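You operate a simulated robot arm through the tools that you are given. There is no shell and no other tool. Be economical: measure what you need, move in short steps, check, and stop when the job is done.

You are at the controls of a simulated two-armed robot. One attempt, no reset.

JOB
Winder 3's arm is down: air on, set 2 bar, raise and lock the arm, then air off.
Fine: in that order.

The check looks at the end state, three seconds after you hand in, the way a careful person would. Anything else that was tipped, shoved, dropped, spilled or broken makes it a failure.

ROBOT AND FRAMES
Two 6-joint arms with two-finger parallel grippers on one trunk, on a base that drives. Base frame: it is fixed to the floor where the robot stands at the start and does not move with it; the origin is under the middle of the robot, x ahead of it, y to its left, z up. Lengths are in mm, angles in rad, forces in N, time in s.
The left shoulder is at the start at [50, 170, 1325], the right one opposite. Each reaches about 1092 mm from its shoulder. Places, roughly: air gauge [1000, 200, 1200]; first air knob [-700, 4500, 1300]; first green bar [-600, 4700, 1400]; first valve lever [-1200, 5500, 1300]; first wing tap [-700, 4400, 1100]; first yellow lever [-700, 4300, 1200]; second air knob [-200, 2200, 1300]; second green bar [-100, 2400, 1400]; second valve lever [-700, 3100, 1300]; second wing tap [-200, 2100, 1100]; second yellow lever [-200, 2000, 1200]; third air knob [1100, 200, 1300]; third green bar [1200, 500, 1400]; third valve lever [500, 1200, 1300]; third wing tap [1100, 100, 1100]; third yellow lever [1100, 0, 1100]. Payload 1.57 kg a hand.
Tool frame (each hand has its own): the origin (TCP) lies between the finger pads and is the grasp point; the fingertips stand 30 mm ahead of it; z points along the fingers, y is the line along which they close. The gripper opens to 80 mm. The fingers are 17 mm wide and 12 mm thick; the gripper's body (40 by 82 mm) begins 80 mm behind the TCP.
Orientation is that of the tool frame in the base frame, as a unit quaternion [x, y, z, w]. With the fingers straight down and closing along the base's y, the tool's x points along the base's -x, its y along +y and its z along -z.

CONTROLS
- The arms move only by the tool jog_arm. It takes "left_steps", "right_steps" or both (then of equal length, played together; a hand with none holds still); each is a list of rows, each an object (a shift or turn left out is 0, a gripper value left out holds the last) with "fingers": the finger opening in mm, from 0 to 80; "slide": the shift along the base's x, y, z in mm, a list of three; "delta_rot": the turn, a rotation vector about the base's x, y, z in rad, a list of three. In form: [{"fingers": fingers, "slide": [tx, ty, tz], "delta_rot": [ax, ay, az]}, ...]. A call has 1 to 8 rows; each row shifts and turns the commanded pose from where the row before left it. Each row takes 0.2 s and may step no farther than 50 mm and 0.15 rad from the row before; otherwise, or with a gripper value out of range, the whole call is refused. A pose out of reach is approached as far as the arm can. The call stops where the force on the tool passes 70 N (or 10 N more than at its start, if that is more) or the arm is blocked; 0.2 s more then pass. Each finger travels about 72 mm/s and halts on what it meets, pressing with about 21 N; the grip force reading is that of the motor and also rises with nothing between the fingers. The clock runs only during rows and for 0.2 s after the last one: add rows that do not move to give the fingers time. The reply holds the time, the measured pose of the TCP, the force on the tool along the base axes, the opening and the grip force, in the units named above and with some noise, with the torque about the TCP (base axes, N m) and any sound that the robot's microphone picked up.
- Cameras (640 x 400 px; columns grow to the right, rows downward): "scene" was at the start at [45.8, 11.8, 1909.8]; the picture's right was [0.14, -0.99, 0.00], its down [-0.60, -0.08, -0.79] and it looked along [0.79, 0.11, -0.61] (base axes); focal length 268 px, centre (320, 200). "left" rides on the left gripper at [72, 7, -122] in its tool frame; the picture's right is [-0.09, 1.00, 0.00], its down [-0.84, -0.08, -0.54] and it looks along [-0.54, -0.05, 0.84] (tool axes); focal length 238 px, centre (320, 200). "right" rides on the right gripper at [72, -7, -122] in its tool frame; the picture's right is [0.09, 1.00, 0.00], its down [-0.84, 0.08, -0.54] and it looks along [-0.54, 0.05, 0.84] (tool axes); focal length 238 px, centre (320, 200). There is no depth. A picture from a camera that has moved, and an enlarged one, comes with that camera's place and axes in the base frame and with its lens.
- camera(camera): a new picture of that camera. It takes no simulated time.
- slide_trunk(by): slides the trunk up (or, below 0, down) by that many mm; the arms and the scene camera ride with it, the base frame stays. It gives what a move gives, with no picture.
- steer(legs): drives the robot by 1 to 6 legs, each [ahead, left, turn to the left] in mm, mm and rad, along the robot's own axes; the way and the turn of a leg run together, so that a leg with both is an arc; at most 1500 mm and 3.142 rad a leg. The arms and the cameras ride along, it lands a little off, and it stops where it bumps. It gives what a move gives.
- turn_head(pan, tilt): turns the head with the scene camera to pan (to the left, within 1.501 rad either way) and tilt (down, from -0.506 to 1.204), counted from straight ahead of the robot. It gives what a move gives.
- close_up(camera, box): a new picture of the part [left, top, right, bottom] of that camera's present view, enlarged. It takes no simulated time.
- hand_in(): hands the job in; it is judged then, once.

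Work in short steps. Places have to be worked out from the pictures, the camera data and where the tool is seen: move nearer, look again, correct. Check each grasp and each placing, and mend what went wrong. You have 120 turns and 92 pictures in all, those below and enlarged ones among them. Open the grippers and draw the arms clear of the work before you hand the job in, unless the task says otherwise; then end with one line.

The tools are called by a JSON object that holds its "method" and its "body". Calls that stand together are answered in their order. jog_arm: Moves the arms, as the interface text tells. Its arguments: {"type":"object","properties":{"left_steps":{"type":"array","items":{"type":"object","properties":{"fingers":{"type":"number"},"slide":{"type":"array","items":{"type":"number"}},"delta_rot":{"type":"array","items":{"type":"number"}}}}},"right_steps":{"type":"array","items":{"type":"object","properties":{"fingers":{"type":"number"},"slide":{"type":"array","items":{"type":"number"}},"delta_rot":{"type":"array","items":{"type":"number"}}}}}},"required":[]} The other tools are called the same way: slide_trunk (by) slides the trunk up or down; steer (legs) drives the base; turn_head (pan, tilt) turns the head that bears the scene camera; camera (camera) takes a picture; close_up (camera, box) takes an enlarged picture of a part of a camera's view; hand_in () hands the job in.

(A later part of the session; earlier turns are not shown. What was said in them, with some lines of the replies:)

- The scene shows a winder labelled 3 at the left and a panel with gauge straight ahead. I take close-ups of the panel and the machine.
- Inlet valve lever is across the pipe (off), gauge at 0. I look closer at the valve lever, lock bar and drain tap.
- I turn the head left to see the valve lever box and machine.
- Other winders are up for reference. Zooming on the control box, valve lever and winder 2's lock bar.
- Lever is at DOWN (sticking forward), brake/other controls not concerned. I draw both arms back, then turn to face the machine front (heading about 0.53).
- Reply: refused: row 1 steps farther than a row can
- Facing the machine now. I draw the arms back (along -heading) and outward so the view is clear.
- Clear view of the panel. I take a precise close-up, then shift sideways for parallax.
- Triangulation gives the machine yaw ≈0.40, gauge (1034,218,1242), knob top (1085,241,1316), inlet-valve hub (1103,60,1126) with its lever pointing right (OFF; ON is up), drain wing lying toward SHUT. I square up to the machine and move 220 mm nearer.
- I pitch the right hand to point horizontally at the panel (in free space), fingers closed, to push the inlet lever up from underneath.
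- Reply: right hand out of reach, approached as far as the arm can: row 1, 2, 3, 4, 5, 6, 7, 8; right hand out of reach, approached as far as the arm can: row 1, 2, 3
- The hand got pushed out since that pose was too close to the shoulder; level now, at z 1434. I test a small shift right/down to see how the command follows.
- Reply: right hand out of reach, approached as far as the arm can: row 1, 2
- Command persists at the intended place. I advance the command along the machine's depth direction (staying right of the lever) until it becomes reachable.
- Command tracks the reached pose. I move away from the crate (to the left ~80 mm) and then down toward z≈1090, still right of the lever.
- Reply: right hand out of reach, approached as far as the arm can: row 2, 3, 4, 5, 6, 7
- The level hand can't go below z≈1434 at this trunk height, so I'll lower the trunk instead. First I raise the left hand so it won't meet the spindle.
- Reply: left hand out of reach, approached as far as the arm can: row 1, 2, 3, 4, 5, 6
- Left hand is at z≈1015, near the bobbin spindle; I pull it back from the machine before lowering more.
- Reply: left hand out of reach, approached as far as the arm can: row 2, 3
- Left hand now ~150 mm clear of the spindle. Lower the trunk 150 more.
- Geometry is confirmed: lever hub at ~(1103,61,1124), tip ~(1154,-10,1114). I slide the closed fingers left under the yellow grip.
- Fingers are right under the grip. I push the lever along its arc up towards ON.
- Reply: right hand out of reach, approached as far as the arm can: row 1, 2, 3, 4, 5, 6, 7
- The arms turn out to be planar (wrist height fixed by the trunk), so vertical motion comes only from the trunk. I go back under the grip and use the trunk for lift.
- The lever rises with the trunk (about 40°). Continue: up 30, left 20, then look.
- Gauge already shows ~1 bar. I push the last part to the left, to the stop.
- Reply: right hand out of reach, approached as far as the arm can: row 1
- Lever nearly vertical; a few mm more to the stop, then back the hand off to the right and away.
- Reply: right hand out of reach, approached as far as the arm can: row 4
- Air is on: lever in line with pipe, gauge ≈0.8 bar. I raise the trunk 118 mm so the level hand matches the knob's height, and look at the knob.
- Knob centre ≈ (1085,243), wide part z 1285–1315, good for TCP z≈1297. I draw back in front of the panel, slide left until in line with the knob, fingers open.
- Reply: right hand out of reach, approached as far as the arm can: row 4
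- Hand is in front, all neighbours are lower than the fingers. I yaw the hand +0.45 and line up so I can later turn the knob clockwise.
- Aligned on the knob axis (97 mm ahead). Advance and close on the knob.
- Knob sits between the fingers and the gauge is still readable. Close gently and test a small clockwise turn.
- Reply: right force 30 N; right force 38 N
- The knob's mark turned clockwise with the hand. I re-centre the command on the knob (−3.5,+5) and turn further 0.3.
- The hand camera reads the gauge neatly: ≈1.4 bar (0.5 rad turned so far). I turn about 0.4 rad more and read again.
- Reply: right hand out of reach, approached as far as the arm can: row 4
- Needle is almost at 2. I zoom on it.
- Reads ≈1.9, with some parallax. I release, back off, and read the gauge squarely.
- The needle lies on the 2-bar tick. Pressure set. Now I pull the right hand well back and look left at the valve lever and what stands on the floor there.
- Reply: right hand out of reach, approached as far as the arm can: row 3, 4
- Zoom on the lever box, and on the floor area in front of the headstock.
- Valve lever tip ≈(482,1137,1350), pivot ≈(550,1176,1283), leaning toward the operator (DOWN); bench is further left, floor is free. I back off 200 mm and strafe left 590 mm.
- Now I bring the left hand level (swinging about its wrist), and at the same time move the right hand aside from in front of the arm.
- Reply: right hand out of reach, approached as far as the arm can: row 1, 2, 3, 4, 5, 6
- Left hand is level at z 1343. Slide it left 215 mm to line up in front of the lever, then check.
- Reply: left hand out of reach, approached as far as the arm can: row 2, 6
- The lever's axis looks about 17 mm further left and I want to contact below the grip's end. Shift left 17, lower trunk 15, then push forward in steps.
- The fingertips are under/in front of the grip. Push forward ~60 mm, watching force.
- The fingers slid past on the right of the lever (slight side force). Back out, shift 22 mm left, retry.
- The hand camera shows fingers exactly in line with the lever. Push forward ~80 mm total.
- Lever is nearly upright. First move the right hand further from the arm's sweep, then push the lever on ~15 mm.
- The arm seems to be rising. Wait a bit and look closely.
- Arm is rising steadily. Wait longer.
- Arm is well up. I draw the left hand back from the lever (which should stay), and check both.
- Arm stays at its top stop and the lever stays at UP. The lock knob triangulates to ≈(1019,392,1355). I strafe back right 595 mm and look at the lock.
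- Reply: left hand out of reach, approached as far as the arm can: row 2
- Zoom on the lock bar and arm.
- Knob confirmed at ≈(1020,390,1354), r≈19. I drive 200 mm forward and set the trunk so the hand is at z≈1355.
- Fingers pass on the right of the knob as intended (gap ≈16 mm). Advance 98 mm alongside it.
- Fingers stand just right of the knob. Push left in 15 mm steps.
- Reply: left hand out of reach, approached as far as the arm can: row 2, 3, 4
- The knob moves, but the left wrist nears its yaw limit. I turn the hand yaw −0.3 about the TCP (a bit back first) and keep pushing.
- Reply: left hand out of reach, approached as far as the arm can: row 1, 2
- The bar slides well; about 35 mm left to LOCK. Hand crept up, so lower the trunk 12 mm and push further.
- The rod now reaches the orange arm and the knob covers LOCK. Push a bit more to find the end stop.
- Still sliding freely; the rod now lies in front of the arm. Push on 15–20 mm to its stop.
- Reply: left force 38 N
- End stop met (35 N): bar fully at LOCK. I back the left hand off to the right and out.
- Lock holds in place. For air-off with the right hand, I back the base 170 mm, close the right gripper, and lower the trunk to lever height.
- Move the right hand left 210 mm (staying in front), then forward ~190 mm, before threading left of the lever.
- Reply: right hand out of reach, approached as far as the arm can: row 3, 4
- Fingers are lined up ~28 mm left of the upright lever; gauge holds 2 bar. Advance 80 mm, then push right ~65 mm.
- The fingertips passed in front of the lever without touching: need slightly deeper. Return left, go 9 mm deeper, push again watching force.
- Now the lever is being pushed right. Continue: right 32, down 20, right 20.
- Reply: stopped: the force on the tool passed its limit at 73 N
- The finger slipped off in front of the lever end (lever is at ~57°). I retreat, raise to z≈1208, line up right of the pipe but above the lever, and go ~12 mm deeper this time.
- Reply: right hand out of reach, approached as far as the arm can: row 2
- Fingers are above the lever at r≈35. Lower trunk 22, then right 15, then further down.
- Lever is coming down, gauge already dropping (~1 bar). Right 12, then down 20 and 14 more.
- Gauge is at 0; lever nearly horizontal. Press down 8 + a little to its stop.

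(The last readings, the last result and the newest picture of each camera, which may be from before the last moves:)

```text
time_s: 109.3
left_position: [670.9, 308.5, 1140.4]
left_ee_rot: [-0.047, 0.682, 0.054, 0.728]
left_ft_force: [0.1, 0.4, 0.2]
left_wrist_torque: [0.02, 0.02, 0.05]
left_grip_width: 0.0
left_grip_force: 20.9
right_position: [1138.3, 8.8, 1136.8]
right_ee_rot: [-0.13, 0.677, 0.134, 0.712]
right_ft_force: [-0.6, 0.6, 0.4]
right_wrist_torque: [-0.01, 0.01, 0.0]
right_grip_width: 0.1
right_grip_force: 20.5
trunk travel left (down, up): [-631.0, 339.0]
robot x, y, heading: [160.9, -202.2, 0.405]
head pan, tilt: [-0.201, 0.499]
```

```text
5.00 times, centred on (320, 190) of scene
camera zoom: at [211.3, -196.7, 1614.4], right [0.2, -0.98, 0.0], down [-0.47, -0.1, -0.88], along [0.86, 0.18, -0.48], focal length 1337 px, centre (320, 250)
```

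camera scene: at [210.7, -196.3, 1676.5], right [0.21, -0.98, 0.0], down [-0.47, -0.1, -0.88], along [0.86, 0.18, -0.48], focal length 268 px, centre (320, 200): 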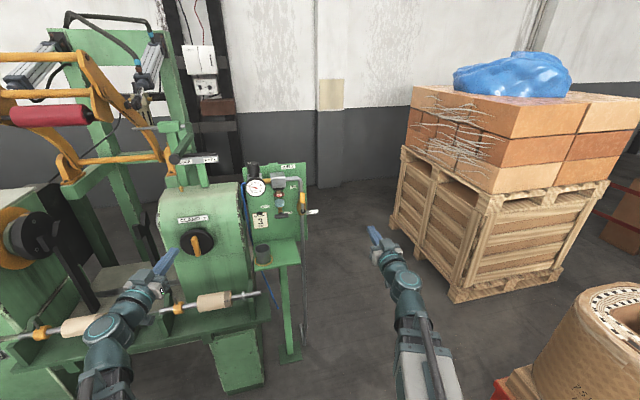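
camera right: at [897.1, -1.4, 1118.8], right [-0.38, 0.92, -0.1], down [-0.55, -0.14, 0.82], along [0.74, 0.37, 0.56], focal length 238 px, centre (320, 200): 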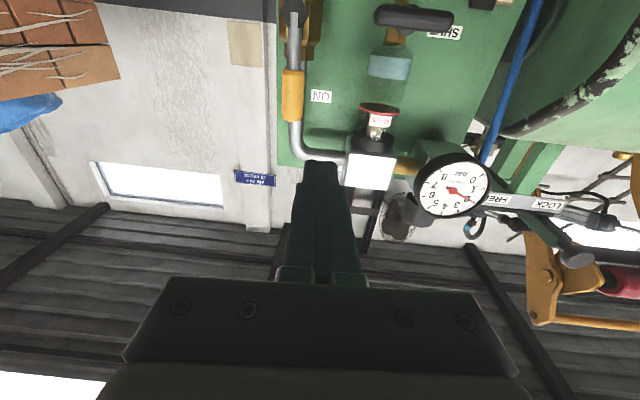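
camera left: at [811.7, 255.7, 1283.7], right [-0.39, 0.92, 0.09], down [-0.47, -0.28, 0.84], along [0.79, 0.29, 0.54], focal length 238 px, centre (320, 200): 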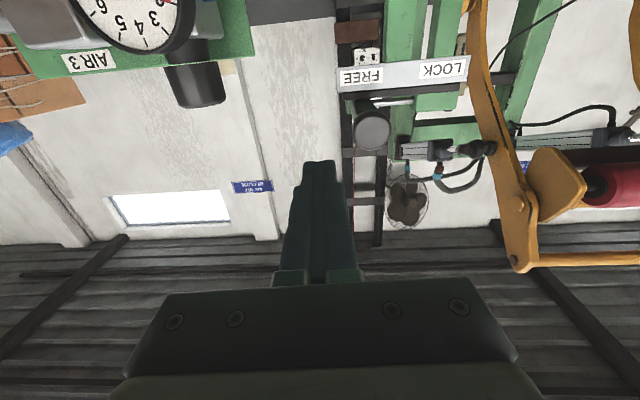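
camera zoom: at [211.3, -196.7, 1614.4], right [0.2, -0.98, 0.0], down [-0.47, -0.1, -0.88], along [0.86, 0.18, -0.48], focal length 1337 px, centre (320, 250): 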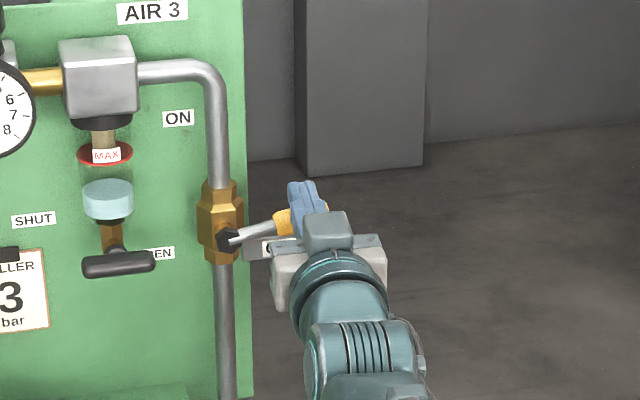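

A few degrees remain compared with the original OFF picture. Lower 8 more.

{"method": "slide_trunk", "body": {"by": -8}}

{"method": "slide_trunk", "body": {"by": -4}}

{"method": "close_up", "body": {"camera": "scene", "box": [270, 150, 370, 230]}}

```text
time_s: 109.8
left_position: [670.5, 308.5, 1132.6]
left_ee_rot: [-0.045, 0.682, 0.052, 0.728]
left_ft_force: [-1.1, 0.2, -0.5]
left_wrist_torque: [0.0, -0.01, -0.05]
left_grip_width: 0.0
left_grip_force: 21.2
right_position: [1137.2, 8.9, 1128.3]
right_ee_rot: [-0.13, 0.677, 0.135, 0.712]
right_ft_force: [0.1, 0.5, -0.1]
right_wrist_torque: [-0.01, 0.02, -0.01]
right_grip_width: 0.1
right_grip_force: 20.6
trunk travel left (down, up): [-623.0, 347.0]
robot x, y, heading: [158.8, -200.2, 0.408]
head pan, tilt: [-0.201, 0.499]
```

```text
time_s: 110.4
left_position: [670.9, 309.0, 1128.5]
left_ee_rot: [-0.045, 0.682, 0.053, 0.728]
left_ft_force: [0.5, -0.1, 0.1]
left_wrist_torque: [0.0, 0.0, -0.03]
left_grip_width: 0.0
left_grip_force: 20.9
right_position: [1139.0, 8.3, 1124.7]
right_ee_rot: [-0.13, 0.676, 0.135, 0.713]
right_ft_force: [0.2, 1.4, 0.2]
right_wrist_torque: [-0.02, 0.02, 0.0]
right_grip_width: 0.4
right_grip_force: 21.1
trunk travel left (down, up): [-619.0, 351.0]
robot x, y, heading: [157.7, -200.4, 0.412]
head pan, tilt: [-0.201, 0.499]
```

```text
5.00 times, centred on (320, 190) of scene
camera zoom: at [211.4, -196.7, 1602.4], right [0.2, -0.98, 0.0], down [-0.47, -0.1, -0.88], along [0.86, 0.18, -0.48], focal length 1337 px, centre (320, 250)
```

zoom: 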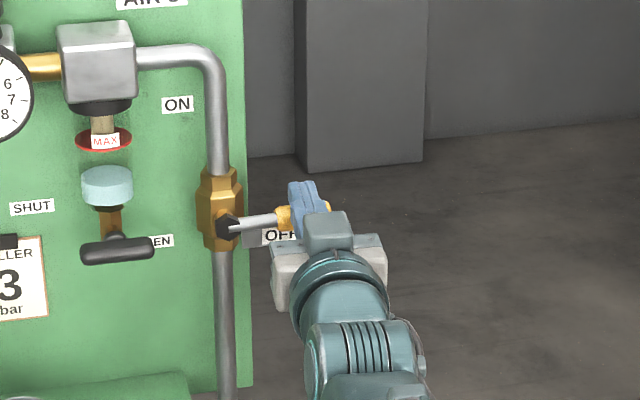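

Nearly the original OFF angle. Push 4 mm more, then lift off 25 and withdraw to look.

{"method": "slide_trunk", "body": {"by": -4}}

{"method": "slide_trunk", "body": {"by": 30}}

{"method": "jog_arm", "body": {"right_steps": [{"slide": [-37, -15.6, 0]}, {"slide": [-37, -15.6, 0]}, {"slide": [-37, -15.6, 0]}, {"slide": [11.7, -27.6, 0]}, {"slide": [11.7, -27.6, 0]}, {"slide": [11.7, -27.6, 0]}, {}]}}

{"method": "close_up", "body": {"camera": "scene", "box": [240, 140, 340, 220]}}

```text
time_s: 110.9
left_position: [671.0, 307.8, 1125.8]
left_ee_rot: [-0.045, 0.682, 0.053, 0.728]
left_ft_force: [0.9, 0.9, 1.0]
left_wrist_torque: [0.04, 0.0, -0.01]
left_grip_width: 0.0
left_grip_force: 20.7
right_position: [1137.0, 8.3, 1123.6]
right_ee_rot: [-0.129, 0.676, 0.134, 0.713]
right_ft_force: [3.4, 0.8, 10.2]
right_wrist_torque: [0.06, -0.19, 0.0]
right_grip_width: 0.0
right_grip_force: 21.1
trunk travel left (down, up): [-615.0, 355.0]
robot x, y, heading: [160.2, -200.5, 0.405]
head pan, tilt: [-0.201, 0.499]
```

```text
time_s: 111.7
left_position: [671.9, 308.3, 1154.9]
left_ee_rot: [-0.045, 0.682, 0.052, 0.728]
left_ft_force: [-0.4, -0.1, 0.6]
left_wrist_torque: [-0.01, 0.0, 0.03]
left_grip_width: 0.1
left_grip_force: 21.4
right_position: [1137.9, 8.7, 1150.6]
right_ee_rot: [-0.13, 0.676, 0.134, 0.712]
right_ft_force: [-0.4, -1.0, 0.4]
right_wrist_torque: [0.05, 0.01, 0.01]
right_grip_width: 0.0
right_grip_force: 20.9
trunk travel left (down, up): [-645.0, 325.0]
robot x, y, heading: [157.4, -203.3, 0.407]
head pan, tilt: [-0.201, 0.499]
```

```text
time_s: 113.3
left_position: [671.4, 308.4, 1153.9]
left_ee_rot: [-0.044, 0.682, 0.052, 0.728]
left_ft_force: [0.3, -0.2, 0.1]
left_wrist_torque: [-0.01, 0.01, 0.02]
left_grip_width: 0.0
left_grip_force: 20.9
right_position: [1061.0, -120.7, 1150.9]
right_ee_rot: [-0.13, 0.676, 0.135, 0.713]
right_ft_force: [-0.4, -0.3, -0.2]
right_wrist_torque: [0.01, -0.03, -0.01]
right_grip_width: 0.1
right_grip_force: 21.3
trunk travel left (down, up): [-645.0, 325.0]
robot x, y, heading: [160.5, -202.7, 0.4]
head pan, tilt: [-0.201, 0.499]
```

```text
5.00 times, centred on (290, 180) of scene
camera zoom: at [211.5, -196.8, 1628.5], right [0.2, -0.98, 0.0], down [-0.47, -0.1, -0.88], along [0.86, 0.18, -0.48], focal length 1337 px, centre (470, 300)
```

zoom: 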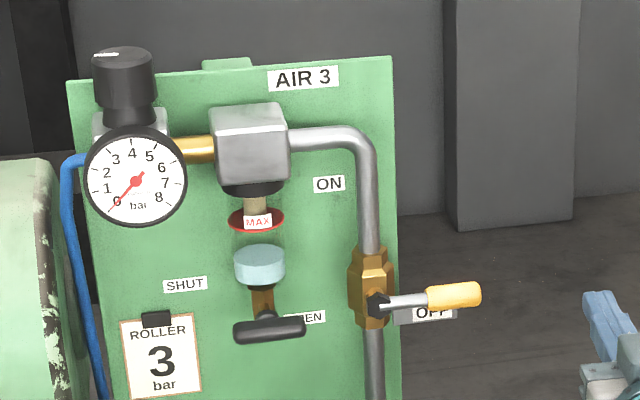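

Lever is at OFF on its stop, gauge 0. I open both grippers, back away from the machine and check the arm and lock.

{"method": "steer", "body": {"legs": [[-150, 0, 0]]}}

{"method": "jog_arm", "body": {"left_steps": [{"fingers": 80}, {}, {}, {}], "right_steps": [{"fingers": 80}, {}, {}, {}]}}

{"method": "turn_head", "body": {"pan": 0.25, "tilt": 0.35}}

{"method": "camera", "body": {"camera": "scene"}}

{"method": "close_up", "body": {"camera": "scene", "box": [160, 90, 340, 210]}}

```text
time_s: 114.7
left_position: [526.3, 248.3, 1155.9]
left_ee_rot: [-0.047, 0.681, 0.055, 0.729]
left_ft_force: [-0.9, 1.5, -0.5]
left_wrist_torque: [0.0, 0.01, 0.0]
left_grip_width: 0.0
left_grip_force: 21.4
right_position: [917.5, -179.0, 1151.2]
right_ee_rot: [-0.132, 0.675, 0.137, 0.713]
right_ft_force: [0.1, -0.4, 0.1]
right_wrist_torque: [0.02, 0.03, 0.0]
right_grip_width: 0.0
right_grip_force: 21.0
trunk travel left (down, up): [-645.0, 325.0]
robot x, y, heading: [16.4, -264.4, 0.411]
head pan, tilt: [-0.201, 0.499]
```

```text
time_s: 115.7
left_position: [526.7, 248.6, 1153.8]
left_ee_rot: [-0.047, 0.681, 0.054, 0.728]
left_ft_force: [-0.7, 0.1, -0.2]
left_wrist_torque: [0.01, -0.02, 0.01]
left_grip_width: 79.9
left_grip_force: 0.0
right_position: [916.8, -178.6, 1152.0]
right_ee_rot: [-0.131, 0.676, 0.136, 0.713]
right_ft_force: [0.7, -0.3, 0.0]
right_wrist_torque: [-0.01, 0.02, -0.02]
right_grip_width: 80.2
right_grip_force: 0.0
trunk travel left (down, up): [-645.0, 325.0]
robot x, y, heading: [15.2, -260.8, 0.407]
head pan, tilt: [-0.201, 0.499]
```

```text
time_s: 116.6
left_position: [525.9, 249.6, 1154.7]
left_ee_rot: [-0.047, 0.681, 0.054, 0.728]
left_ft_force: [0.8, 0.0, 1.0]
left_wrist_torque: [-0.01, 0.01, 0.0]
left_grip_width: 80.0
left_grip_force: 0.0
right_position: [916.1, -178.3, 1151.1]
right_ee_rot: [-0.131, 0.676, 0.136, 0.712]
right_ft_force: [0.4, 0.3, 0.7]
right_wrist_torque: [-0.02, -0.02, -0.03]
right_grip_width: 79.9
right_grip_force: 0.0
trunk travel left (down, up): [-645.0, 325.0]
robot x, y, heading: [18.1, -259.3, 0.411]
head pan, tilt: [0.25, 0.351]
```

```text
11 pictures are left
camera scene: at [52.8, -220.5, 1642.1], right [0.61, -0.79, 0.0], down [-0.27, -0.21, -0.94], along [0.74, 0.58, -0.34], focal length 268 px, centre (320, 200)
```

scene: 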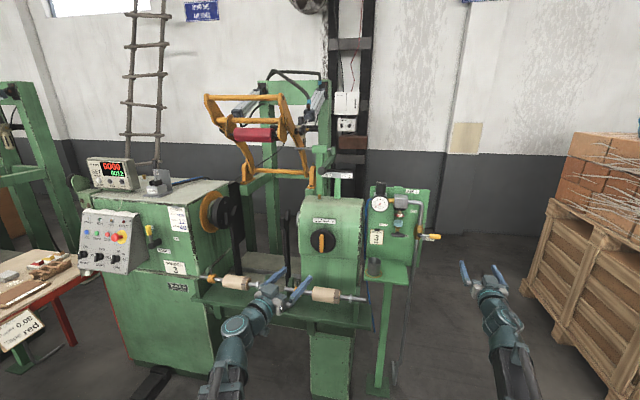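

```text
3.33 times, centred on (250, 150) of scene
camera zoom: at [52.8, -220.5, 1642.1], right [0.61, -0.79, 0.0], down [-0.27, -0.21, -0.94], along [0.74, 0.58, -0.34], focal length 892 px, centre (553, 367)
```

zoom: 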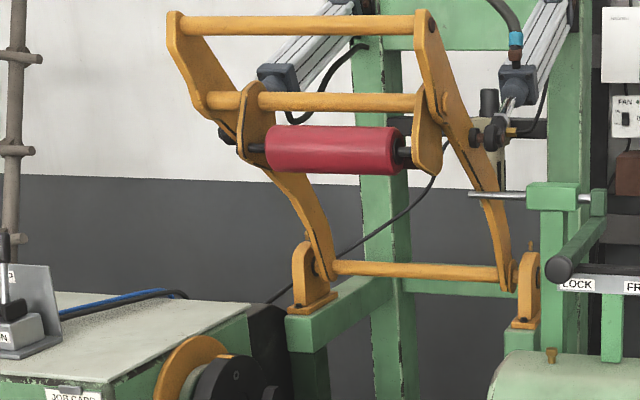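

The arm rests up on the extended lock rod, the lock is at LOCK, the air is OFF with the gauge at 0, and nothing else was disturbed. Handing in.

{"method": "hand_in", "body": {}}

```text
The job is handed in.
```

Winder 3's air was turned on and set to 2 bar, its arm raised and locked at LOCK, and then the air shut off; the arm rests on the lock rod and the gauge reads 0.
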